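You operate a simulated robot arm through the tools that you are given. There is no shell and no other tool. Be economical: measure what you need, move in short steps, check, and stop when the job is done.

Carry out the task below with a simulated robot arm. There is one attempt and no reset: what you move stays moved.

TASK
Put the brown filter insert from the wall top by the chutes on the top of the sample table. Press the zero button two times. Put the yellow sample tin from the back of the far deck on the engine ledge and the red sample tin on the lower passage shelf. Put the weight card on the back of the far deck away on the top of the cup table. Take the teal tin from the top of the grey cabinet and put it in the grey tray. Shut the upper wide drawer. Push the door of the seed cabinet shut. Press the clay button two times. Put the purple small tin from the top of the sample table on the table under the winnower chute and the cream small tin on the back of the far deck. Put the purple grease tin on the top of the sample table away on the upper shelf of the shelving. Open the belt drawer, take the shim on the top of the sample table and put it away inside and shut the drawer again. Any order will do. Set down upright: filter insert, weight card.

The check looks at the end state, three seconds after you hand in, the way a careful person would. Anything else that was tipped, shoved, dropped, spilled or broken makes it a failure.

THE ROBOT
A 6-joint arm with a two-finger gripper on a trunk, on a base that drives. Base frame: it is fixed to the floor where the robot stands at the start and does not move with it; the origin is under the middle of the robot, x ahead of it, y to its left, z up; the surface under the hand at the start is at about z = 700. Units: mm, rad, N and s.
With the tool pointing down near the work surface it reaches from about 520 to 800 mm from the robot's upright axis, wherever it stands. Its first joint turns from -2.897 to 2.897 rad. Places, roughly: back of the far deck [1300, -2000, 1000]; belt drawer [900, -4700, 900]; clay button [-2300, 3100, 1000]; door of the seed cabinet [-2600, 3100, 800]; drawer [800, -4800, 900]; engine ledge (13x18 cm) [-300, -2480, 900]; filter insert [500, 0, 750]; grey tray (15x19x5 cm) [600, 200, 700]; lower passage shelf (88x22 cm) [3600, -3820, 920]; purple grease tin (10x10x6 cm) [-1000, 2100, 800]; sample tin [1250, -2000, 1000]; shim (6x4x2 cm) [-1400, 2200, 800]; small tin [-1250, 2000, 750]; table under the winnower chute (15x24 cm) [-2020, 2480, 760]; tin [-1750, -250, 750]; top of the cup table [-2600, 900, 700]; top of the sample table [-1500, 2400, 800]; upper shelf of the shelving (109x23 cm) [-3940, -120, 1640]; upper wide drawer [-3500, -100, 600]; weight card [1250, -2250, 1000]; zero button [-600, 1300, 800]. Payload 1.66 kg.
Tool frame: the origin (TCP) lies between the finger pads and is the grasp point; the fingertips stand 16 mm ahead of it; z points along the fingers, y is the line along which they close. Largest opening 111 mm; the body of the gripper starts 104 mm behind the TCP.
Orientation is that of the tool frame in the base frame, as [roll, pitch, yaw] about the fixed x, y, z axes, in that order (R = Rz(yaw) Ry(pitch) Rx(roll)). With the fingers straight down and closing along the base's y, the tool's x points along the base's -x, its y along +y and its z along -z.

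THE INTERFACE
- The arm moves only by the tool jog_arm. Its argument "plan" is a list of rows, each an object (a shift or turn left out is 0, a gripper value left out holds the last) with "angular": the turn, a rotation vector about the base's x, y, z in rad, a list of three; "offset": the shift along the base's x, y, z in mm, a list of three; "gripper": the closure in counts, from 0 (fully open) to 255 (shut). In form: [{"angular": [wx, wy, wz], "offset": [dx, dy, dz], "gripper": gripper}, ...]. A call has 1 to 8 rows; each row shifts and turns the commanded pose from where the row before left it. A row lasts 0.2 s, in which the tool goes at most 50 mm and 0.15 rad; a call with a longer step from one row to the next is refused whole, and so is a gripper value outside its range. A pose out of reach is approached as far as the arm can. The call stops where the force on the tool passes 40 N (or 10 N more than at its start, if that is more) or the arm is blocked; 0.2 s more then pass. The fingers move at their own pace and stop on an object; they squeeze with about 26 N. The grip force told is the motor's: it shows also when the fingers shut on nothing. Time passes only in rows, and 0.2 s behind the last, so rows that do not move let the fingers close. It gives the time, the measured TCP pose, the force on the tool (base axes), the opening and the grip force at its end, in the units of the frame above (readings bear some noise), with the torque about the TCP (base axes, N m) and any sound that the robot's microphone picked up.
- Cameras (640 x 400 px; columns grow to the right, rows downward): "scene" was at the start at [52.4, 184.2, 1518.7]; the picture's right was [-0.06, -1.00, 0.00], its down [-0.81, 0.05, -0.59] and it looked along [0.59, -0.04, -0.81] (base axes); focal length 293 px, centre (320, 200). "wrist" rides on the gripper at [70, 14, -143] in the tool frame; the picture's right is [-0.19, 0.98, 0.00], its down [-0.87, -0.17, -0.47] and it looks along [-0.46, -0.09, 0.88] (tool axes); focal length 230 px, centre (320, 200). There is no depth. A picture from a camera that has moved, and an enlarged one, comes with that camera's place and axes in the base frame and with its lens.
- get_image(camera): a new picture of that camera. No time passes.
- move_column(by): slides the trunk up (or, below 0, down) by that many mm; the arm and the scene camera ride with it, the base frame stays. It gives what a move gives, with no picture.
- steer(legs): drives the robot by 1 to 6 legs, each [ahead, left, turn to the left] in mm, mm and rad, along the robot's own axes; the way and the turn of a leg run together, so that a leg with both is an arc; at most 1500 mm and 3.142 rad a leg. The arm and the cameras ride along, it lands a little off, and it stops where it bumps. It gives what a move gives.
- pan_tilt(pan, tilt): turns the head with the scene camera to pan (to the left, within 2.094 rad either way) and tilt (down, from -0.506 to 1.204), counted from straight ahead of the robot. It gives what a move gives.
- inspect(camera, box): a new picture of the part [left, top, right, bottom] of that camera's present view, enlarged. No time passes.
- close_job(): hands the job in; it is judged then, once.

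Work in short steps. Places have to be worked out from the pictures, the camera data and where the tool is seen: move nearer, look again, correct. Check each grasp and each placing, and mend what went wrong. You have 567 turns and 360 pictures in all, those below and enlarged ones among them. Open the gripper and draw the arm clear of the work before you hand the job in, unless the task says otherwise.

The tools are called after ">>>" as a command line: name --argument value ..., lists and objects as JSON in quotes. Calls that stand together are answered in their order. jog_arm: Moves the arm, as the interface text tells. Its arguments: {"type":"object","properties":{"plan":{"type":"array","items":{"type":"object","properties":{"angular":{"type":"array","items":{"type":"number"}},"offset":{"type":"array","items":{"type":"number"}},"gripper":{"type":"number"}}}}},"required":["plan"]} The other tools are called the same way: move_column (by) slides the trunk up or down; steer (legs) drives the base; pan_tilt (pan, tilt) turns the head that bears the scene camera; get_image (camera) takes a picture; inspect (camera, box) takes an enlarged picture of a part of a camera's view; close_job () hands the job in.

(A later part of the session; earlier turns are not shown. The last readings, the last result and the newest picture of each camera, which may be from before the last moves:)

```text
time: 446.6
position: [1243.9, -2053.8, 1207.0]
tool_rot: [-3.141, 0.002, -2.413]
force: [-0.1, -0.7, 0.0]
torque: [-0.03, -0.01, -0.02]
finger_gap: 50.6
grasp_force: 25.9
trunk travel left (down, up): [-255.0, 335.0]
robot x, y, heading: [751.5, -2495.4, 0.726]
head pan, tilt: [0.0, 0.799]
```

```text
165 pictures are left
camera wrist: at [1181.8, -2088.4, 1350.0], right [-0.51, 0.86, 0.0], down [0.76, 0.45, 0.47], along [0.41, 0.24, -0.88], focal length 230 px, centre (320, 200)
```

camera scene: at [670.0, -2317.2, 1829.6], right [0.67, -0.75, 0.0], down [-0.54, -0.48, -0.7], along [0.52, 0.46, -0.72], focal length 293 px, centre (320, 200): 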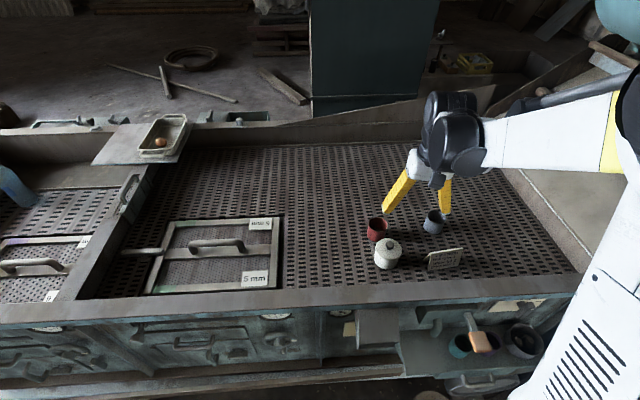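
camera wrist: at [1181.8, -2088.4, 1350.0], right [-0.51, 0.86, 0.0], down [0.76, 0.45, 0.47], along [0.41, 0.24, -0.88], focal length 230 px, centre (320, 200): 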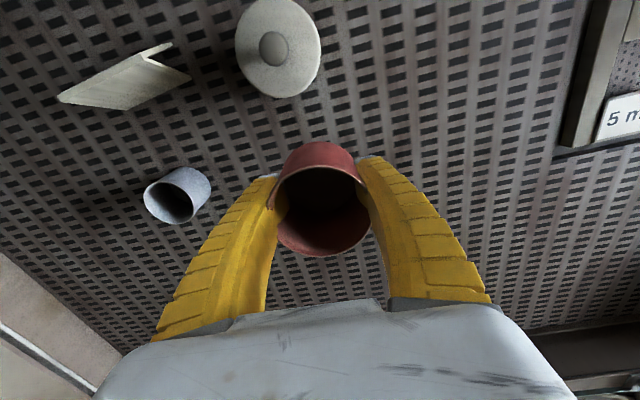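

Red cup is held. I retract and look along the passage to the right.

>>> jog_arm --plan '[{"offset": [-30, -27, 20]}, {"offset": [-33, -30, 0]}, {"offset": [-33, -30, 0]}, {"offset": [-20, -18, 0]}]'

>>> move_column --by 120

>>> pan_tilt --pan -1.2 --tilt 0.4

>>> get_image --camera "scene"

>>> pan_tilt --pan -1.9 --tilt 0.5

>>> get_image --camera "scene"

```text
time: 447.6
position: [1128.1, -2158.6, 1227.1]
tool_rot: [-3.14, 0.002, -2.415]
force: [-0.4, -0.8, 0.1]
torque: [-0.02, 0.0, 0.0]
finger_gap: 50.4
grasp_force: 25.7
trunk travel left (down, up): [-255.0, 335.0]
robot x, y, heading: [752.5, -2497.6, 0.736]
head pan, tilt: [0.0, 0.799]
```

```text
time: 449.1
position: [1126.6, -2157.4, 1348.0]
tool_rot: [-3.141, -0.001, -2.413]
force: [0.2, 0.5, 0.1]
torque: [0.02, 0.04, 0.01]
finger_gap: 50.4
grasp_force: 25.9
trunk travel left (down, up): [-375.0, 215.0]
robot x, y, heading: [749.4, -2495.3, 0.728]
head pan, tilt: [0.0, 0.799]
```

```text
time: 450.5
position: [1127.8, -2157.6, 1347.3]
tool_rot: [-3.141, 0.001, -2.415]
force: [-0.3, 0.7, -0.8]
torque: [-0.02, -0.02, 0.01]
finger_gap: 50.3
grasp_force: 25.9
trunk travel left (down, up): [-375.0, 215.0]
robot x, y, heading: [749.5, -2500.0, 0.729]
head pan, tilt: [-1.201, 0.4]
```

```text
164 pictures are left
camera scene: at [691.8, -2412.6, 1814.7], right [-0.46, -0.89, 0.0], down [-0.35, 0.18, -0.92], along [0.82, -0.42, -0.39], focal length 293 px, centre (320, 200)
```

scene: 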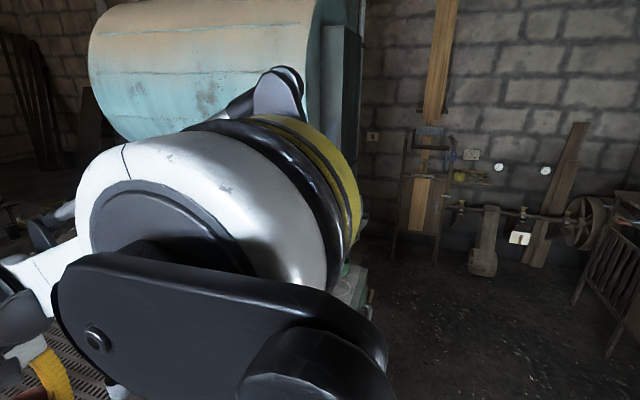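

```text
time: 451.6
position: [1127.7, -2156.8, 1348.8]
tool_rot: [-3.14, 0.001, -2.414]
force: [-0.4, 0.2, 0.0]
torque: [-0.02, 0.03, 0.01]
finger_gap: 50.1
grasp_force: 26.2
trunk travel left (down, up): [-375.0, 215.0]
robot x, y, heading: [750.4, -2496.3, 0.727]
head pan, tilt: [-1.901, 0.499]
```

```text
163 pictures are left
camera scene: at [644.7, -2454.3, 1805.6], right [-0.92, -0.39, 0.0], down [-0.19, 0.44, -0.88], along [0.34, -0.81, -0.48], focal length 293 px, centre (320, 200)
```

scene: 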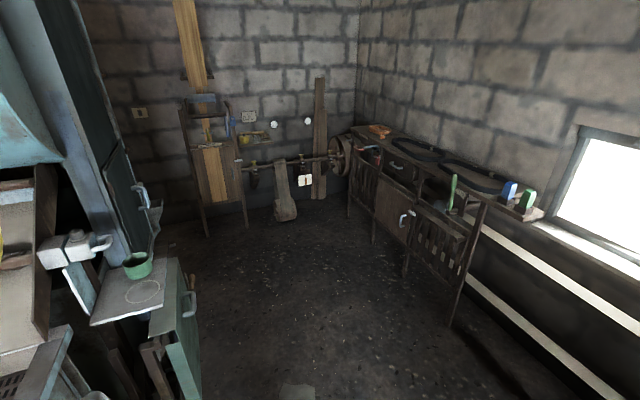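

The passage continues beyond the drum. I back a bit and drive on past it, then look left.

>>> steer --legs '[[-220, 0, 0], [0, -800, 0], [0, -800, 0]]'

>>> pan_tilt --pan -0.9 --tilt 0.4

>>> get_image --camera "scene"

>>> pan_tilt --pan 0.3 --tilt 0.4

>>> get_image --camera "scene"

```text
time: 461.0
position: [2016.7, -3512.0, 1347.6]
tool_rot: [-3.141, 0.001, -2.427]
force: [0.3, -0.1, -1.4]
torque: [0.04, -0.02, 0.01]
finger_gap: 50.3
grasp_force: 26.6
trunk travel left (down, up): [-375.0, 215.0]
robot x, y, heading: [1635.9, -3847.7, 0.715]
head pan, tilt: [-1.901, 0.499]
```

```text
time: 462.3
position: [2016.6, -3511.1, 1347.5]
tool_rot: [3.141, 0.001, -2.425]
force: [0.8, -0.7, 0.2]
torque: [0.0, -0.01, -0.01]
finger_gap: 50.0
grasp_force: 26.1
trunk travel left (down, up): [-375.0, 215.0]
robot x, y, heading: [1638.3, -3849.0, 0.713]
head pan, tilt: [-0.901, 0.4]
```

```text
162 pictures are left
camera scene: at [1586.5, -3735.6, 1814.7], right [-0.18, -0.98, 0.0], down [-0.38, 0.07, -0.92], along [0.91, -0.17, -0.39], focal length 293 px, centre (320, 200)
```

scene: 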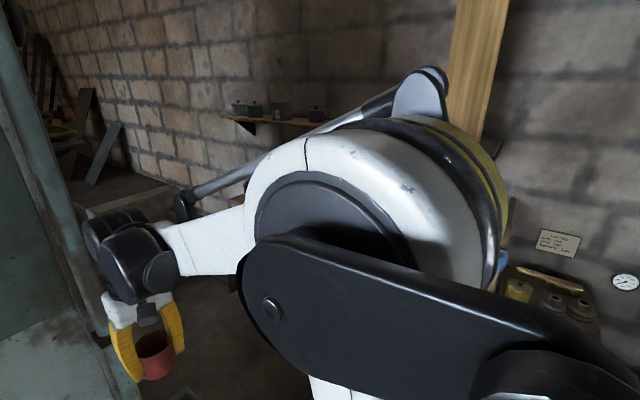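

```text
time: 463.7
position: [2017.6, -3511.5, 1347.4]
tool_rot: [3.141, 0.001, -2.426]
force: [-0.3, 0.6, 0.0]
torque: [0.02, 0.01, -0.01]
finger_gap: 50.0
grasp_force: 26.4
trunk travel left (down, up): [-375.0, 215.0]
robot x, y, heading: [1638.0, -3848.8, 0.717]
head pan, tilt: [0.3, 0.4]
```

```text
161 pictures are left
camera scene: at [1544.3, -3639.8, 1814.7], right [0.85, -0.53, 0.0], down [-0.21, -0.33, -0.92], along [0.49, 0.78, -0.39], focal length 293 px, centre (320, 200)
```

scene: 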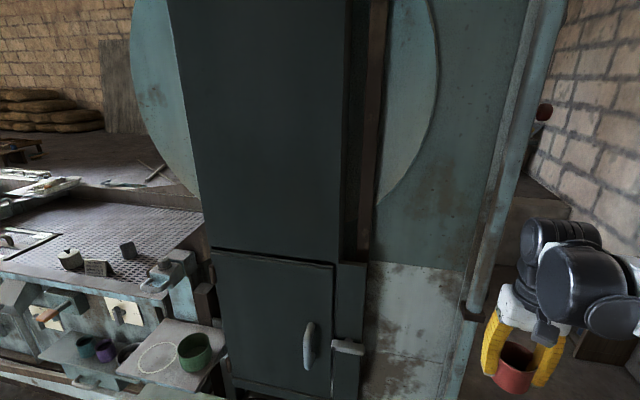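

I turn right to face the passage wall and look.

>>> steer --legs '[[0, 0, -1.47]]'

>>> pan_tilt --pan 0.7 --tilt 0.5

>>> get_image --camera "scene"

```text
time: 467.7
position: [2010.7, -4189.8, 1346.4]
tool_rot: [3.141, 0.002, 2.396]
force: [0.4, 0.6, -0.5]
torque: [0.0, 0.02, 0.01]
finger_gap: 50.3
grasp_force: 25.8
trunk travel left (down, up): [-375.0, 215.0]
robot x, y, heading: [1638.8, -3846.1, -0.748]
head pan, tilt: [0.3, 0.4]
```

```text
time: 468.5
position: [2011.8, -4190.3, 1348.0]
tool_rot: [3.141, 0.003, 2.397]
force: [-0.1, 1.1, -0.9]
torque: [-0.02, 0.07, -0.01]
finger_gap: 50.2
grasp_force: 26.3
trunk travel left (down, up): [-375.0, 215.0]
robot x, y, heading: [1635.3, -3845.2, -0.746]
head pan, tilt: [0.7, 0.499]
```

```text
160 pictures are left
camera scene: at [1840.4, -3700.0, 1805.6], right [-0.05, -1.0, 0.0], down [-0.48, 0.02, -0.88], along [0.88, -0.04, -0.48], focal length 293 px, centre (320, 200)
```

scene: 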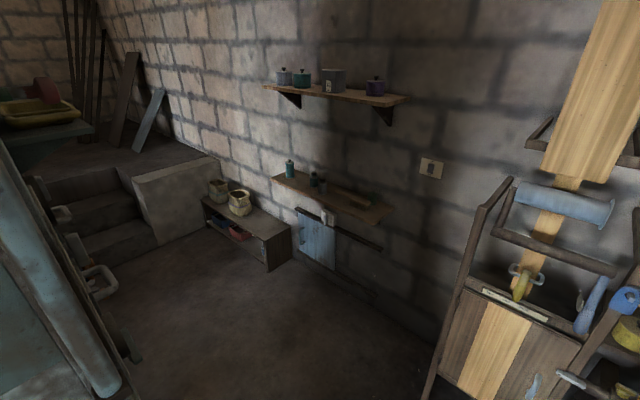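

>>> inspect --camera "scene" --box '[250, 130, 410, 250]'

```text
3.33 times, centred on (330, 190) of scene
camera zoom: at [1840.4, -3700.0, 1805.6], right [-0.05, -1.0, 0.0], down [-0.48, 0.02, -0.88], along [0.88, -0.04, -0.48], focal length 977 px, centre (287, 233)
```

zoom: 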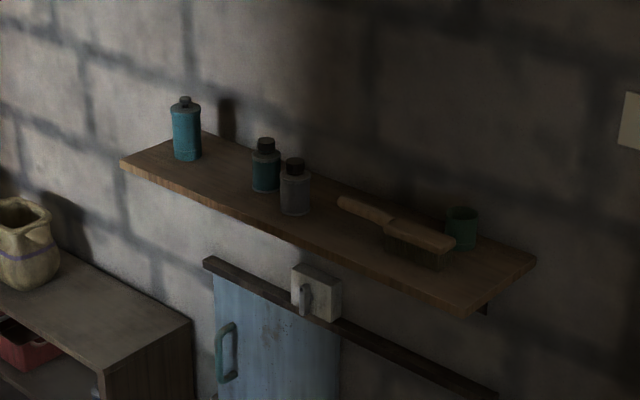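

The lower shelf (z≈920) has bottles, a brush and a cup; a good gap is between the left bottle and the second, about [3745,-3650]. I drive to a stand-off in front.

>>> steer --legs '[[348, 791, 0], [348, 791, 0]]'

>>> pan_tilt --pan 0.0 --tilt 0.6

>>> get_image --camera "scene"

```text
time: 477.3
position: [3593.7, -3488.7, 1348.0]
tool_rot: [-3.14, 0.002, 2.402]
force: [0.0, -0.1, -0.9]
torque: [-0.01, -0.03, 0.02]
finger_gap: 49.9
grasp_force: 25.6
trunk travel left (down, up): [-375.0, 215.0]
robot x, y, heading: [3217.6, -3149.7, -0.74]
head pan, tilt: [0.7, 0.499]
```

```text
time: 478.4
position: [3592.8, -3488.6, 1347.5]
tool_rot: [-3.139, 0.002, 2.403]
force: [-0.6, 0.1, -0.2]
torque: [0.0, 0.0, 0.03]
finger_gap: 49.9
grasp_force: 25.6
trunk travel left (down, up): [-375.0, 215.0]
robot x, y, heading: [3216.9, -3151.6, -0.737]
head pan, tilt: [0.0, 0.6]
```

```text
158 pictures are left
camera scene: at [3394.5, -3056.4, 1796.5], right [-0.67, -0.74, 0.0], down [-0.42, 0.38, -0.83], along [0.61, -0.56, -0.56], focal length 293 px, centre (320, 200)
```

scene: 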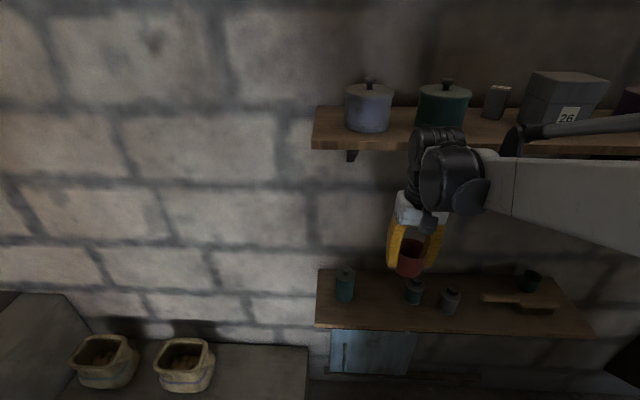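

Gap centre is [3735,-3657]. I lower the trunk in front of the shelf first.

>>> move_column --by -310

>>> get_image --camera "wrist"

>>> get_image --camera "scene"

```text
time: 481.4
position: [3593.4, -3487.9, 1038.2]
tool_rot: [-3.138, 0.003, 2.402]
force: [0.8, -0.2, -0.6]
torque: [-0.01, 0.01, 0.03]
finger_gap: 50.1
grasp_force: 26.0
trunk travel left (down, up): [-65.0, 525.0]
robot x, y, heading: [3217.1, -3152.3, -0.744]
head pan, tilt: [0.0, 0.6]
```

```text
157 pictures are left
camera wrist: at [3550.6, -3430.6, 1180.1], right [0.8, 0.6, 0.0], down [0.53, -0.71, 0.47], along [0.28, -0.38, -0.88], focal length 230 px, centre (320, 200)
```

wrist: 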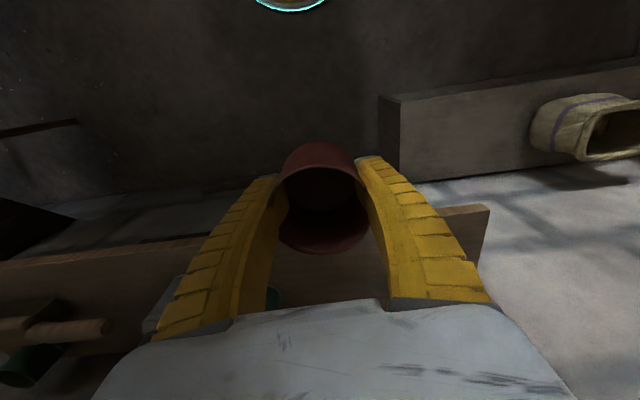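

```text
156 pictures are left
camera scene: at [3394.4, -3056.5, 1486.5], right [-0.67, -0.74, 0.0], down [-0.42, 0.38, -0.83], along [0.61, -0.56, -0.56], focal length 293 px, centre (320, 200)
```

scene: 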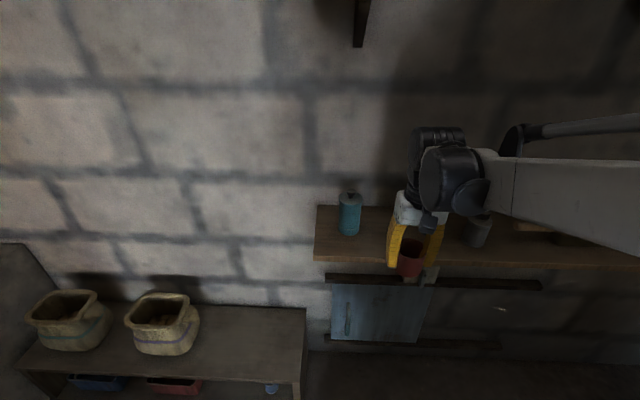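

Now extend into the gap between the bottles.

>>> jog_arm --plan '[{"offset": [28, -34, 0]}, {"offset": [28, -34, 0]}, {"offset": [28, -34, 0]}]'

>>> get_image --camera "wrist"

>>> inspect --camera "scene" --box '[300, 110, 520, 280]'

```text
time: 482.2
position: [3678.1, -3592.6, 1038.8]
tool_rot: [-3.138, 0.002, 2.402]
force: [0.8, 0.0, 0.0]
torque: [0.01, -0.03, -0.02]
finger_gap: 50.0
grasp_force: 26.7
trunk travel left (down, up): [-65.0, 525.0]
robot x, y, heading: [3216.6, -3151.0, -0.741]
head pan, tilt: [0.0, 0.6]
```

```text
155 pictures are left
camera wrist: at [3635.3, -3533.1, 1181.4], right [0.8, 0.6, 0.0], down [0.53, -0.71, 0.47], along [0.28, -0.38, -0.88], focal length 230 px, centre (320, 200)
```

wrist: 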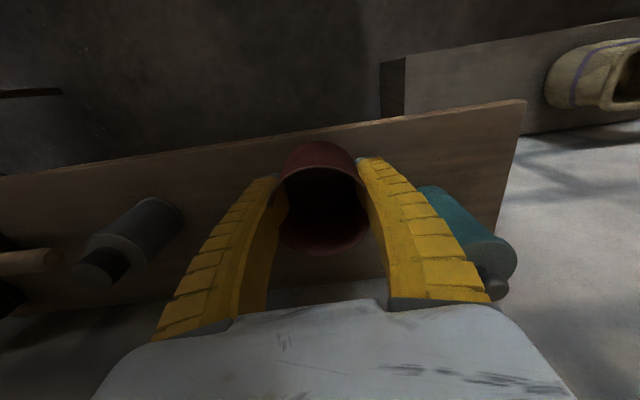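

```text
2.35 times, centred on (410, 195) of scene
camera zoom: at [3394.7, -3056.8, 1486.4], right [-0.67, -0.74, 0.0], down [-0.42, 0.38, -0.82], along [0.61, -0.56, -0.57], focal length 690 px, centre (108, 212)
```

zoom: 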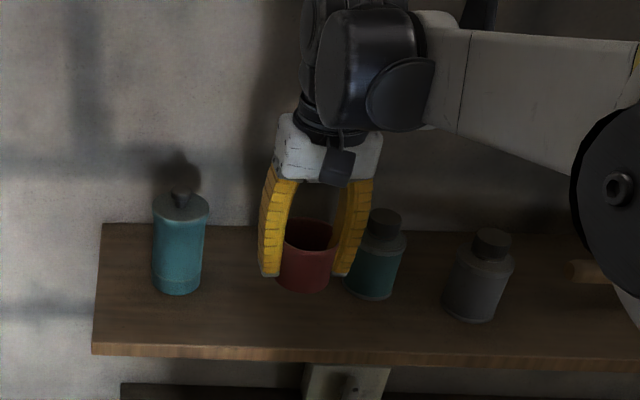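

Cup is centred between bottles. I move a bit further in to [3717,-3626] and lower.

>>> jog_arm --plan '[{"offset": [20, -17, 0]}, {"offset": [19, -16, 0]}, {"offset": [0, 0, -35]}, {"offset": [0, 0, -30]}]'

>>> get_image --camera "wrist"

>>> inspect --camera "scene" --box '[300, 110, 520, 280]'

```text
time: 483.2
position: [3718.0, -3624.8, 971.4]
tool_rot: [-3.14, 0.001, 2.402]
force: [0.0, -0.2, -0.2]
torque: [0.0, 0.02, -0.02]
finger_gap: 50.1
grasp_force: 26.3
trunk travel left (down, up): [-65.0, 525.0]
robot x, y, heading: [3214.0, -3151.1, -0.741]
head pan, tilt: [0.0, 0.6]
```

```text
153 pictures are left
camera wrist: at [3674.2, -3565.9, 1114.9], right [0.8, 0.6, 0.0], down [0.53, -0.71, 0.47], along [0.28, -0.38, -0.88], focal length 230 px, centre (320, 200)
```

wrist: 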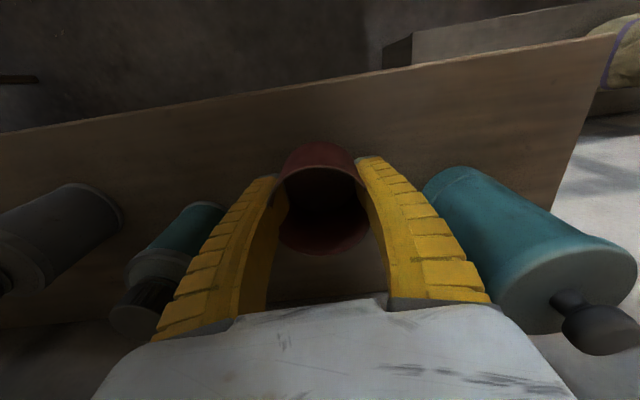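

```text
2.35 times, centred on (410, 195) of scene
camera zoom: at [3394.6, -3056.6, 1486.4], right [-0.67, -0.74, 0.0], down [-0.42, 0.38, -0.82], along [0.61, -0.56, -0.57], focal length 690 px, centre (108, 212)
```

zoom: 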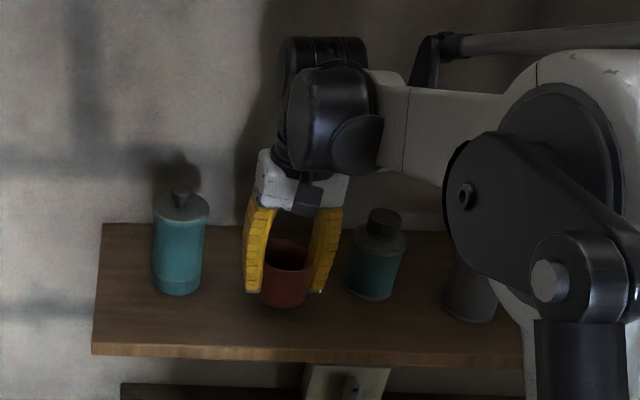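

Good spacing. Lower to contact.

>>> jog_arm --plan '[{"offset": [0, 0, -8]}, {"offset": [0, 0, -4]}, {"offset": [0, 0, -3]}]'

>>> jog_arm --plan '[{"offset": [0, 0, -3]}, {"offset": [0, 0, -2]}]'

>>> jog_arm --plan '[{"offset": [0, 0, -2]}, {"offset": [0, 0, -2]}]'

```text
time: 484.0
position: [3717.4, -3624.8, 957.5]
tool_rot: [-3.14, 0.003, 2.403]
force: [0.6, -0.2, -1.1]
torque: [-0.02, -0.03, 0.0]
finger_gap: 50.1
grasp_force: 26.4
trunk travel left (down, up): [-65.0, 525.0]
robot x, y, heading: [3215.4, -3147.5, -0.742]
head pan, tilt: [0.0, 0.6]
```

```text
time: 484.6
position: [3716.3, -3623.3, 952.5]
tool_rot: [-3.139, 0.0, 2.401]
force: [0.0, -0.5, -1.0]
torque: [-0.03, 0.0, -0.01]
finger_gap: 50.0
grasp_force: 26.0
trunk travel left (down, up): [-65.0, 525.0]
robot x, y, heading: [3214.1, -3149.4, -0.742]
head pan, tilt: [0.0, 0.6]
```

```text
time: 485.2
position: [3717.7, -3623.6, 948.5]
tool_rot: [-3.139, 0.001, 2.401]
force: [0.5, 0.5, -0.3]
torque: [-0.01, -0.01, 0.0]
finger_gap: 49.7
grasp_force: 26.2
trunk travel left (down, up): [-65.0, 525.0]
robot x, y, heading: [3213.9, -3147.7, -0.741]
head pan, tilt: [0.0, 0.6]
```

>>> jog_arm --plan '[{"offset": [0, 0, -2]}, {"offset": [0, 0, -2]}]'

>>> jog_arm --plan '[{"offset": [0, 0, -2]}, {"offset": [0, 0, -2]}]'

>>> inspect --camera "scene" --box '[330, 150, 450, 250]'

```text
time: 485.8
position: [3715.6, -3624.6, 946.7]
tool_rot: [-3.141, 0.003, 2.403]
force: [2.2, -3.2, 16.9]
torque: [-0.05, -0.08, -0.01]
finger_gap: 49.8
grasp_force: 25.5
trunk travel left (down, up): [-65.0, 525.0]
robot x, y, heading: [3220.4, -3151.4, -0.736]
head pan, tilt: [0.0, 0.6]
```

```text
time: 486.4
position: [3716.5, -3624.1, 940.5]
tool_rot: [-3.139, 0.003, 2.402]
force: [3.2, -6.9, 18.3]
torque: [-0.05, -0.02, 0.01]
finger_gap: 50.8
grasp_force: 25.6
trunk travel left (down, up): [-65.0, 525.0]
robot x, y, heading: [3215.2, -3150.8, -0.739]
head pan, tilt: [0.0, 0.6]
```

```text
4.00 times, centred on (390, 200) of scene
camera zoom: at [3393.6, -3056.0, 1486.6], right [-0.67, -0.74, 0.0], down [-0.42, 0.38, -0.83], along [0.61, -0.56, -0.56], focal length 1173 px, centre (40, 200)
```

zoom: 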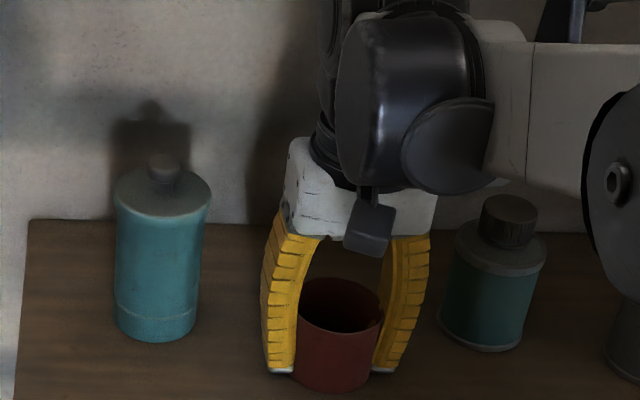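

Contact confirmed. Release and rise, then back out.

>>> jog_arm --plan '[{"gripper": 60}, {"gripper": 60}, {"gripper": 60}, {"offset": [0, 0, 25]}, {"offset": [0, 0, 35]}, {"offset": [0, 0, 40]}, {"offset": [0, 0, 40]}]'

>>> jog_arm --plan '[{"offset": [-34, 31, 0]}, {"offset": [-34, 31, 0]}, {"offset": [-34, 31, 0]}, {"offset": [-34, 31, 0]}]'

>>> inspect --camera "scene" --box '[300, 130, 500, 280]'

```text
time: 488.0
position: [3716.9, -3623.0, 1080.2]
tool_rot: [-3.14, 0.003, 2.401]
force: [0.5, -0.9, -0.5]
torque: [-0.03, 0.0, -0.02]
finger_gap: 86.1
grasp_force: 1.1
trunk travel left (down, up): [-65.0, 525.0]
robot x, y, heading: [3214.2, -3147.6, -0.745]
head pan, tilt: [0.0, 0.6]
```

```text
time: 489.0
position: [3579.8, -3499.5, 1081.0]
tool_rot: [-3.14, 0.001, 2.403]
force: [0.0, 0.4, 0.3]
torque: [0.01, -0.02, -0.03]
finger_gap: 85.9
grasp_force: 1.0
trunk travel left (down, up): [-65.0, 525.0]
robot x, y, heading: [3217.9, -3152.0, -0.741]
head pan, tilt: [0.0, 0.6]
```

```text
2.67 times, centred on (400, 205) of scene
camera zoom: at [3393.9, -3056.0, 1486.5], right [-0.67, -0.74, 0.0], down [-0.42, 0.38, -0.83], along [0.61, -0.56, -0.56], focal length 782 px, centre (107, 187)
```

zoom: 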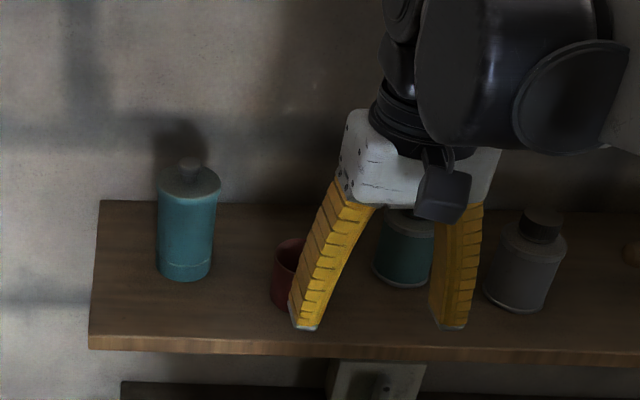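

Red cup is on the shelf. Since the belt drawer is nearby, I'll open it now with free hands: drive back and face the belt rack.

>>> move_column --by 250

>>> steer --legs '[[-348, -791, 0], [-348, -791, 0], [0, 0, -1.62]]'

>>> pan_tilt --pan 0.0 --tilt 0.6

>>> get_image --camera "scene"

```text
time: 491.6
position: [3580.5, -3501.3, 1330.9]
tool_rot: [-3.141, 0.001, 2.4]
force: [0.0, 0.0, 0.0]
torque: [0.02, -0.01, 0.05]
finger_gap: 86.1
grasp_force: 0.8
trunk travel left (down, up): [-315.0, 275.0]
robot x, y, heading: [3220.3, -3148.7, -0.74]
head pan, tilt: [0.0, 0.6]
```

```text
time: 497.4
position: [2694.3, -3912.8, 1329.3]
tool_rot: [-3.141, -0.005, 2.397]
force: [0.1, 0.1, 0.4]
torque: [-0.01, 0.04, -0.01]
finger_gap: 85.9
grasp_force: 0.9
trunk travel left (down, up): [-315.0, 275.0]
robot x, y, heading: [2326.2, -3549.5, -0.744]
head pan, tilt: [0.0, 0.6]
stopped in leg 2: the robot was blocked; the commanded pose is now the measured one
```

```text
time: 498.0
position: [2693.7, -3914.4, 1328.0]
tool_rot: [-3.141, -0.008, 2.396]
force: [0.1, -0.1, 0.4]
torque: [0.02, -0.01, 0.0]
finger_gap: 86.1
grasp_force: 0.5
trunk travel left (down, up): [-315.0, 275.0]
robot x, y, heading: [2326.8, -3551.9, -0.743]
head pan, tilt: [0.0, 0.6]
```

```text
149 pictures are left
camera scene: at [2512.5, -3472.2, 1737.4], right [-0.68, -0.74, 0.0], down [-0.42, 0.39, -0.82], along [0.6, -0.56, -0.57], focal length 293 px, centre (320, 200)
```

scene: 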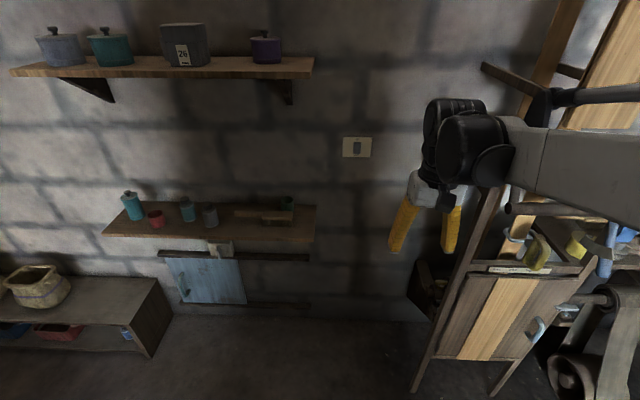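

The robot was blocked on the way back. I look around the base to find what it touches.

>>> pan_tilt --pan -1.3 --tilt 0.9

>>> get_image --camera "scene"

>>> pan_tilt --pan 2.09 --tilt 0.9

>>> get_image --camera "scene"

>>> pan_tilt --pan -2.09 --tilt 0.9

>>> get_image --camera "scene"

```text
time: 499.5
position: [2695.1, -3915.0, 1326.0]
tool_rot: [3.141, -0.008, 2.397]
force: [0.2, -0.4, -0.5]
torque: [0.01, 0.01, -0.02]
finger_gap: 86.3
grasp_force: 0.9
trunk travel left (down, up): [-315.0, 275.0]
robot x, y, heading: [2323.3, -3551.4, -0.743]
head pan, tilt: [-1.3, 0.901]
```

```text
148 pictures are left
camera scene: at [2413.7, -3480.0, 1712.6], right [-0.89, 0.46, 0.01], down [0.35, 0.7, -0.62], along [-0.29, -0.55, -0.79], focal length 293 px, centre (320, 200)
```

scene: 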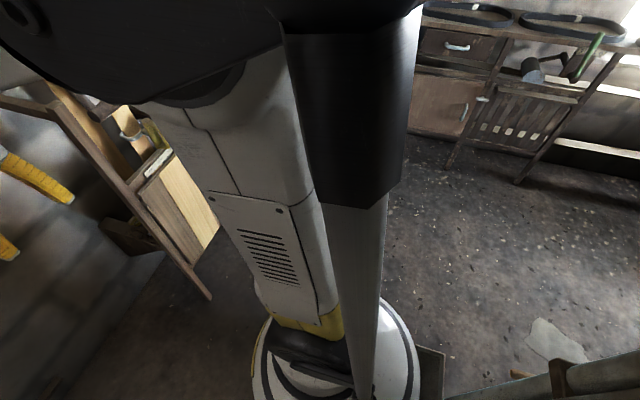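

```text
time: 502.3
position: [2695.6, -3915.1, 1326.9]
tool_rot: [-3.142, -0.008, 2.397]
force: [0.4, 0.7, -1.2]
torque: [0.01, 0.0, 0.02]
finger_gap: 86.0
grasp_force: 0.5
trunk travel left (down, up): [-315.0, 275.0]
robot x, y, heading: [2325.1, -3551.9, -0.738]
head pan, tilt: [2.089, 0.901]
```

```text
147 pictures are left
camera scene: at [2465.7, -3339.7, 1713.0], right [0.97, -0.23, -0.01], down [-0.18, -0.76, -0.63], along [0.13, 0.61, -0.78], focal length 293 px, centre (320, 200)
```

scene: 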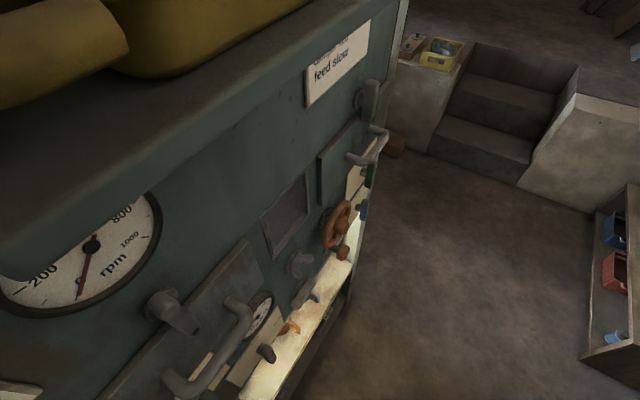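

```text
time: 505.7
position: [2695.3, -3915.4, 1326.8]
tool_rot: [-3.141, -0.009, 2.396]
force: [-0.7, 0.6, 0.4]
torque: [0.01, 0.01, 0.01]
finger_gap: 86.2
grasp_force: 0.9
trunk travel left (down, up): [-315.0, 275.0]
robot x, y, heading: [2324.9, -3548.3, -0.746]
head pan, tilt: [-2.089, 0.901]
```

```text
146 pictures are left
camera scene: at [2377.2, -3436.4, 1712.6], right [-0.3, 0.95, 0.01], down [0.74, 0.24, -0.62], along [-0.6, -0.18, -0.78], focal length 293 px, centre (320, 200)
```

scene: 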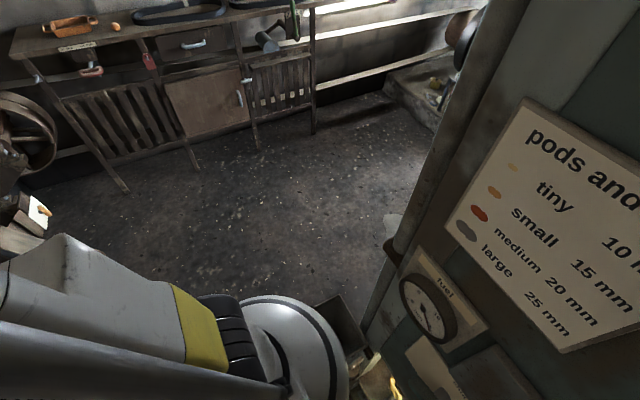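

The base grazed the machine's side box. I move ahead away from it, turn right, then drive to the belt rack on a line farther from the machine.

>>> steer --legs '[[200, 0, 0], [0, 0, -1.62]]'

>>> pan_tilt --pan 0.0 --tilt 0.6

>>> get_image --camera "scene"

>>> pan_tilt --pan -1.6 --tilt 0.8

>>> get_image --camera "scene"

```text
time: 511.3
position: [2093.6, -4022.8, 1330.9]
tool_rot: [-3.139, 0.003, 0.753]
force: [-0.2, 0.9, 0.6]
torque: [-0.01, -0.04, 0.01]
finger_gap: 86.0
grasp_force: 0.4
trunk travel left (down, up): [-315.0, 275.0]
robot x, y, heading: [2469.9, -3689.2, -2.393]
head pan, tilt: [-2.089, 0.901]
```

```text
time: 513.3
position: [2092.7, -4023.6, 1330.9]
tool_rot: [-3.14, 0.002, 0.753]
force: [0.5, -0.1, 0.4]
torque: [0.01, -0.04, -0.01]
finger_gap: 85.8
grasp_force: 0.9
trunk travel left (down, up): [-315.0, 275.0]
robot x, y, heading: [2469.1, -3687.3, -2.394]
head pan, tilt: [0.0, 0.6]
```

```text
145 pictures are left
camera scene: at [2550.9, -3874.7, 1736.4], right [-0.68, 0.73, 0.0], down [0.41, 0.39, -0.83], along [-0.6, -0.56, -0.56], focal length 293 px, centre (320, 200)
```

scene: 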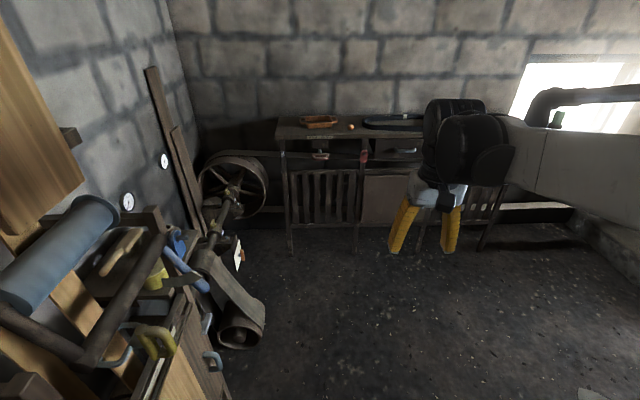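

```text
time: 515.0
position: [2093.5, -4024.2, 1332.0]
tool_rot: [-3.141, 0.002, 0.752]
force: [-0.2, -0.1, -0.2]
torque: [0.0, -0.02, -0.04]
finger_gap: 85.9
grasp_force: 0.8
trunk travel left (down, up): [-315.0, 275.0]
robot x, y, heading: [2473.7, -3683.6, -2.389]
head pan, tilt: [-1.6, 0.799]
```

```text
144 pictures are left
camera scene: at [2562.1, -3753.9, 1719.6], right [0.75, 0.66, 0.0], down [0.47, -0.54, -0.7], along [-0.46, 0.52, -0.72], focal length 293 px, centre (320, 200)
```

scene: 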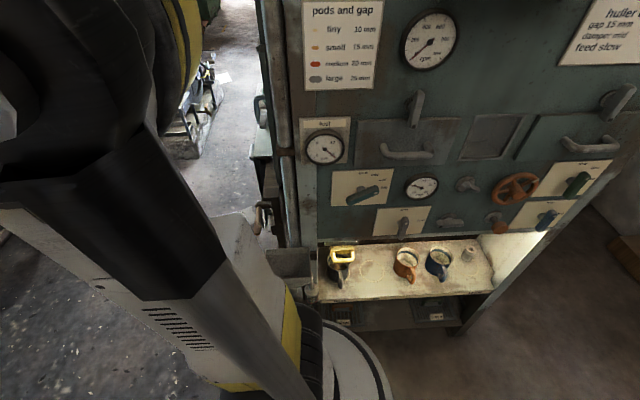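

Nothing there looks disturbed. The rack with the belt drawer is ahead; I drive toward it.

>>> steer --legs '[[1100, -378, 0.03]]'

>>> pan_tilt --pan 0.0 --tilt 0.7

>>> get_image --camera "scene"

```text
time: 520.9
position: [1045.8, -4524.0, 1331.6]
tool_rot: [-3.141, 0.0, 0.78]
force: [0.5, 0.0, 0.4]
torque: [-0.02, 0.01, 0.0]
finger_gap: 85.7
grasp_force: 0.8
trunk travel left (down, up): [-315.0, 275.0]
robot x, y, heading: [1415.2, -4179.0, -2.361]
head pan, tilt: [-1.6, 0.799]
```

```text
time: 522.5
position: [1046.2, -4521.5, 1332.0]
tool_rot: [-3.141, 0.0, 0.779]
force: [0.4, 0.5, 0.1]
torque: [0.0, 0.04, -0.02]
finger_gap: 86.1
grasp_force: 0.5
trunk travel left (down, up): [-315.0, 275.0]
robot x, y, heading: [1416.4, -4178.4, -2.363]
head pan, tilt: [0.0, 0.7]
```

```text
143 pictures are left
camera scene: at [1501.9, -4358.8, 1727.8], right [-0.7, 0.71, 0.0], down [0.46, 0.45, -0.76], along [-0.54, -0.54, -0.64], focal length 293 px, centre (320, 200)
```

scene: 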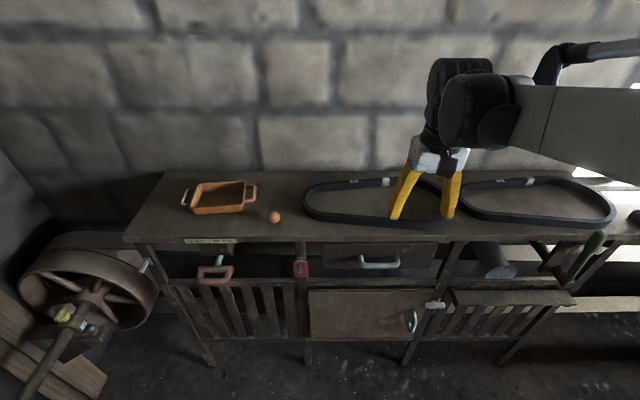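

The belt drawer with its bar handle is right ahead. I zoom to see the handle geometry.

>>> inspect --camera "scene" --box '[310, 200, 460, 300]'

>>> get_image --camera "wrist"

```text
4.00 times, centred on (385, 250) of scene
camera zoom: at [1501.9, -4358.8, 1727.8], right [-0.7, 0.71, 0.0], down [0.46, 0.45, -0.76], along [-0.54, -0.54, -0.64], focal length 1173 px, centre (60, 0)
```

zoom: 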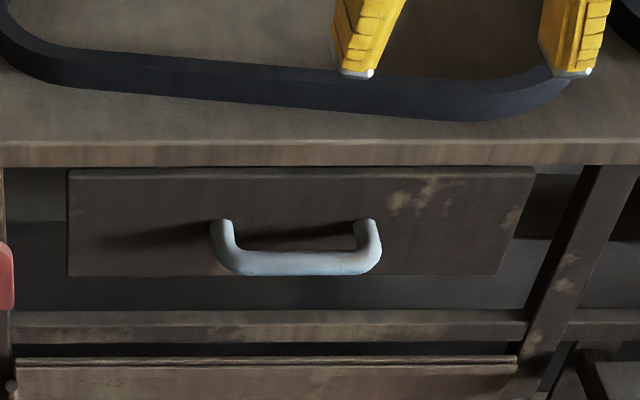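

```text
141 pictures are left
camera wrist: at [1105.2, -4481.8, 1473.6], right [0.56, -0.83, 0.0], down [-0.73, -0.49, 0.47], along [-0.39, -0.26, -0.88], focal length 230 px, centre (320, 200)
```

wrist: 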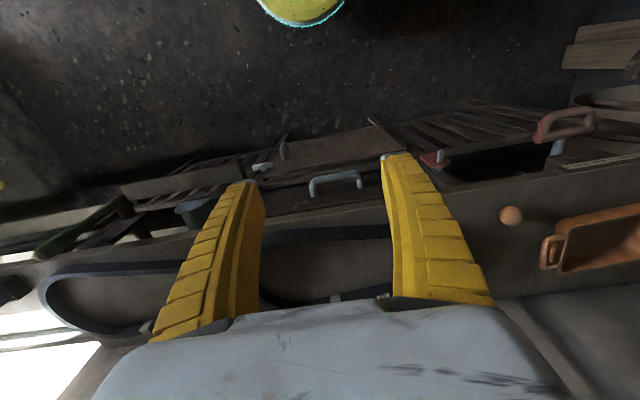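

The bar stands ~40 mm off the face at about [943,-4640,944]; rack top is ~1018. I'll hook it from above with one finger behind the bar. First back off 120 mm and rotate the tool 90°.

>>> steer --legs '[[-120, 0, 0]]'

>>> jog_arm --plan '[{"angular": [0, 0, 0.143], "gripper": 115}, {"angular": [0, 0, 0.143]}, {"angular": [0, 0, 0.143]}, {"angular": [0, 0, 0.143]}, {"angular": [0, 0, 0.143]}, {"angular": [0, 0, 0.143]}]'

>>> jog_arm --plan '[{"angular": [0, 0, 0.143]}, {"angular": [0, 0, 0.143]}, {"angular": [0, 0, 0.143]}, {"angular": [0, 0, 0.143]}, {"angular": [0, 0, 0.141]}]'

>>> get_image --camera "wrist"

>>> get_image --camera "scene"

```text
time: 523.8
position: [1132.7, -4437.7, 1332.5]
tool_rot: [-3.139, 0.004, 0.778]
force: [0.6, 0.7, -1.1]
torque: [-0.07, 0.06, 0.0]
finger_gap: 86.1
grasp_force: 0.9
trunk travel left (down, up): [-315.0, 275.0]
robot x, y, heading: [1499.0, -4092.1, -2.362]
head pan, tilt: [0.0, 0.7]
```

```text
time: 525.2
position: [1130.9, -4438.7, 1331.0]
tool_rot: [-3.139, 0.001, 1.642]
force: [-0.1, 0.0, -0.4]
torque: [0.03, 0.02, -0.02]
finger_gap: 62.7
grasp_force: 0.6
trunk travel left (down, up): [-315.0, 275.0]
robot x, y, heading: [1498.2, -4094.2, -2.361]
head pan, tilt: [0.0, 0.7]
```

```text
time: 526.4
position: [1132.2, -4437.5, 1331.4]
tool_rot: [-3.141, 0.0, 2.354]
force: [-0.1, 0.2, 0.0]
torque: [-0.03, -0.04, -0.01]
finger_gap: 62.7
grasp_force: 1.7
trunk travel left (down, up): [-315.0, 275.0]
robot x, y, heading: [1495.1, -4096.5, -2.365]
head pan, tilt: [0.0, 0.7]
```

```text
140 pictures are left
camera wrist: at [1090.6, -4378.2, 1473.7], right [0.83, 0.56, 0.0], down [0.49, -0.73, 0.47], along [0.26, -0.39, -0.88], focal length 230 px, centre (320, 200)
```

wrist: 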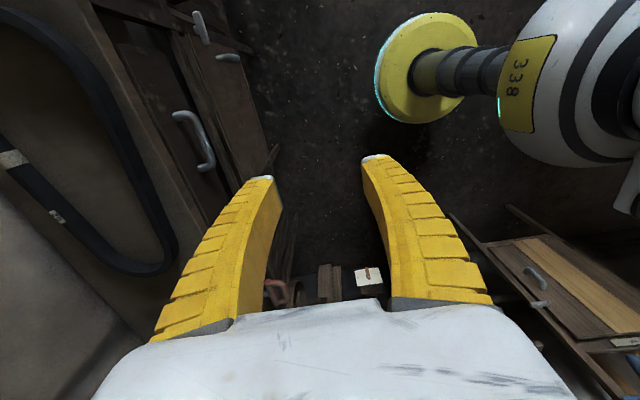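

```text
139 pictures are left
camera scene: at [1586.5, -4275.3, 1727.8], right [-0.7, 0.71, 0.0], down [0.46, 0.45, -0.76], along [-0.54, -0.54, -0.64], focal length 293 px, centre (320, 200)
```

scene: 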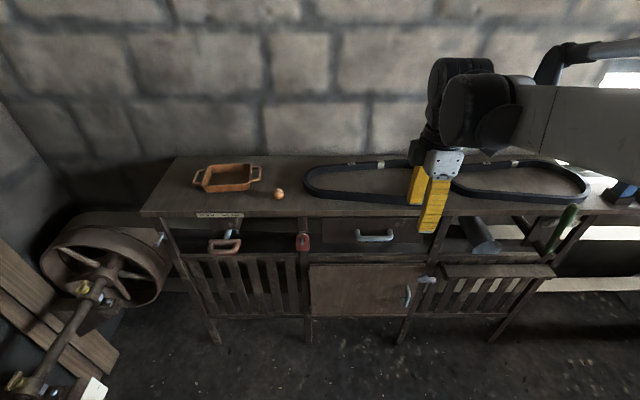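

Bar centre now ≈[937,-4636,944]. I move above the hooking position at height, then lower the trunk and check.

>>> jog_arm --plan '[{"offset": [-32, -32, 0]}, {"offset": [-32, -32, 0]}, {"offset": [-32, -32, 0]}, {"offset": [-32, -32, 0]}, {"offset": [-31, -31, 0]}, {"offset": [-31, -30, 0]}]'

>>> move_column --by -270

>>> get_image --camera "wrist"

>>> inspect --camera "scene" --box '[310, 120, 480, 260]'

```text
time: 527.8
position: [939.7, -4629.5, 1330.6]
tool_rot: [-3.141, 0.002, 2.352]
force: [0.1, -0.6, -0.1]
torque: [0.0, -0.06, -0.01]
finger_gap: 62.8
grasp_force: 1.7
trunk travel left (down, up): [-315.0, 275.0]
robot x, y, heading: [1503.0, -4092.2, -2.358]
head pan, tilt: [0.0, 0.7]
```

```text
time: 530.5
position: [941.5, -4625.6, 1063.4]
tool_rot: [-3.139, 0.002, 2.351]
force: [-0.9, -1.0, 20.1]
torque: [-0.64, 0.66, 0.02]
finger_gap: 65.0
grasp_force: 2.9
trunk travel left (down, up): [-45.0, 545.0]
robot x, y, heading: [1499.2, -4093.4, -2.358]
head pan, tilt: [0.0, 0.7]
```

```text
138 pictures are left
camera wrist: at [902.0, -4565.7, 1206.2], right [0.83, 0.56, 0.0], down [0.49, -0.73, 0.47], along [0.26, -0.4, -0.88], focal length 230 px, centre (320, 200)
```

wrist: 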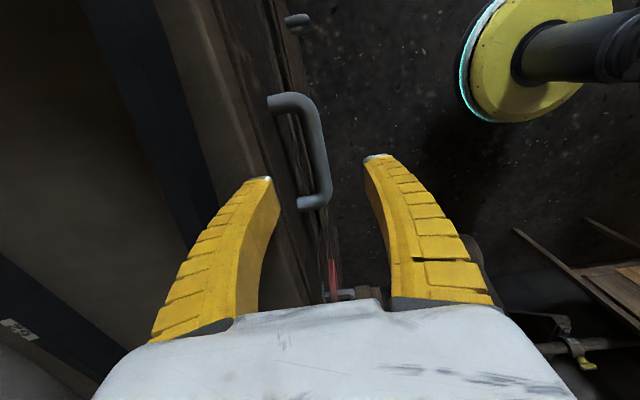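

```text
2.86 times, centred on (395, 190) of scene
camera zoom: at [1588.0, -4273.9, 1458.2], right [-0.7, 0.71, 0.0], down [0.46, 0.45, -0.77], along [-0.54, -0.54, -0.64], focal length 838 px, centre (106, 229)
```

zoom: 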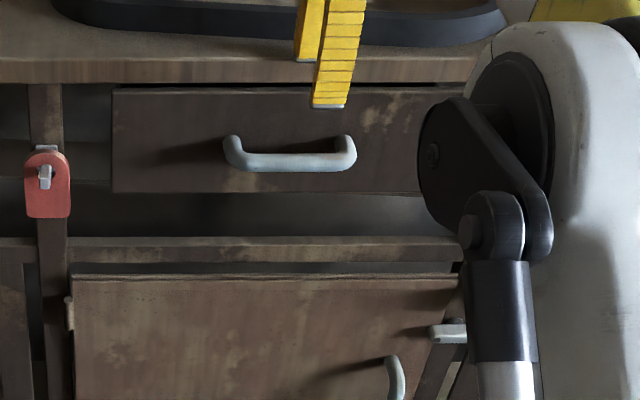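

Finger tip touched the rack top edge (z≈1047). A tilted approach is better: I rise, tilt the tool forward 0.45 rad, and come in along its axis so one finger slips behind the bar.

>>> jog_arm --plan '[{"offset": [0, 0, 30]}, {"offset": [20, 21, 20]}, {"angular": [-0.105, 0.1065, 0], "offset": [20, 20, 0]}, {"angular": [-0.105, 0.1065, 0]}, {"angular": [-0.105, 0.1065, 0]}, {"offset": [0, 0, -25]}, {"offset": [0, 0, -24]}]'

>>> get_image --camera "wrist"

>>> inspect --camera "scene" --box '[310, 120, 480, 260]'

```text
time: 532.1
position: [979.8, -4586.6, 1061.3]
tool_rot: [-2.692, 0.002, 2.352]
force: [-0.3, -1.0, 0.5]
torque: [-0.01, 0.02, -0.01]
finger_gap: 63.0
grasp_force: 2.0
trunk travel left (down, up): [-45.0, 545.0]
robot x, y, heading: [1500.3, -4091.7, -2.363]
head pan, tilt: [0.0, 0.7]
```

```text
136 pictures are left
camera wrist: at [982.9, -4483.1, 1184.6], right [0.76, 0.49, -0.43], down [0.65, -0.58, 0.5], along [0.0, -0.66, -0.75], focal length 230 px, centre (320, 200)
```

wrist: 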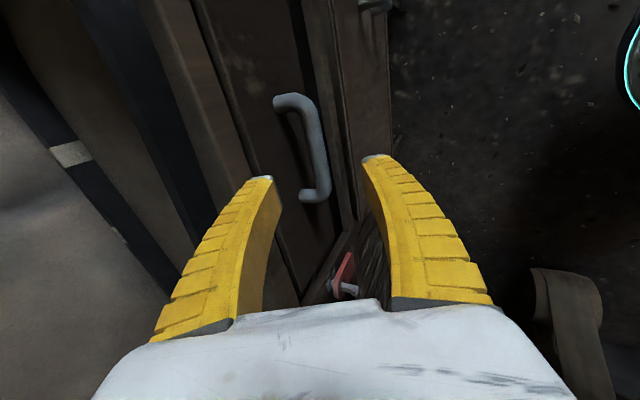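

```text
2.86 times, centred on (395, 190) of scene
camera zoom: at [1586.2, -4275.6, 1457.8], right [-0.7, 0.71, 0.0], down [0.46, 0.45, -0.76], along [-0.54, -0.54, -0.64], focal length 838 px, centre (106, 229)
```

zoom: 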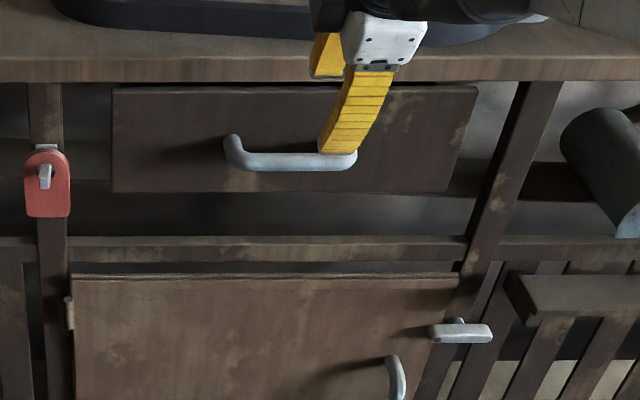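

The view along the tool shows the bar just inside finger A with ~9 mm to spare. I advance along the tool axis 100 mm.

>>> jog_arm --plan '[{"offset": [-10, -11, -36]}, {"offset": [-10, -11, -36]}, {"offset": [-5, -5, -18]}]'

>>> get_image --camera "wrist"

>>> inspect --camera "scene" --box '[310, 120, 480, 260]'

```text
time: 532.9
position: [953.9, -4614.5, 971.4]
tool_rot: [-2.692, 0.001, 2.353]
force: [-0.4, 0.4, -0.1]
torque: [0.03, -0.01, 0.0]
finger_gap: 62.9
grasp_force: 1.6
trunk travel left (down, up): [-45.0, 545.0]
robot x, y, heading: [1501.9, -4093.5, -2.362]
head pan, tilt: [0.0, 0.7]
```

```text
134 pictures are left
camera wrist: at [958.3, -4510.9, 1094.6], right [0.76, 0.49, -0.43], down [0.65, -0.58, 0.5], along [0.0, -0.66, -0.75], focal length 230 px, centre (320, 200)
```

wrist: 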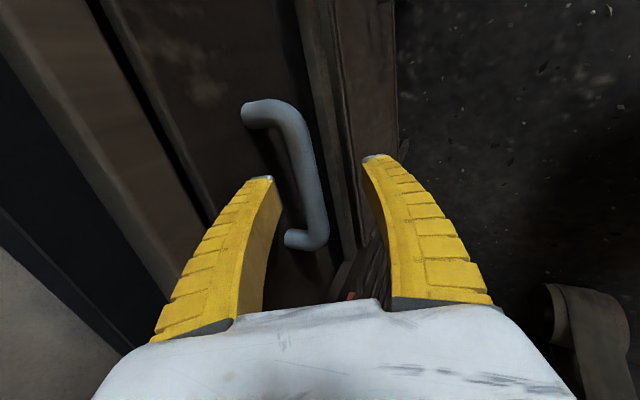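

```text
2.86 times, centred on (395, 190) of scene
camera zoom: at [1586.4, -4275.4, 1457.8], right [-0.7, 0.71, 0.0], down [0.46, 0.45, -0.76], along [-0.54, -0.54, -0.64], focal length 838 px, centre (106, 229)
```

zoom: 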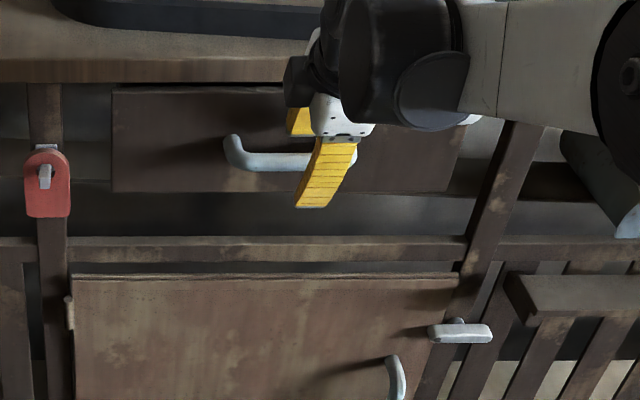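

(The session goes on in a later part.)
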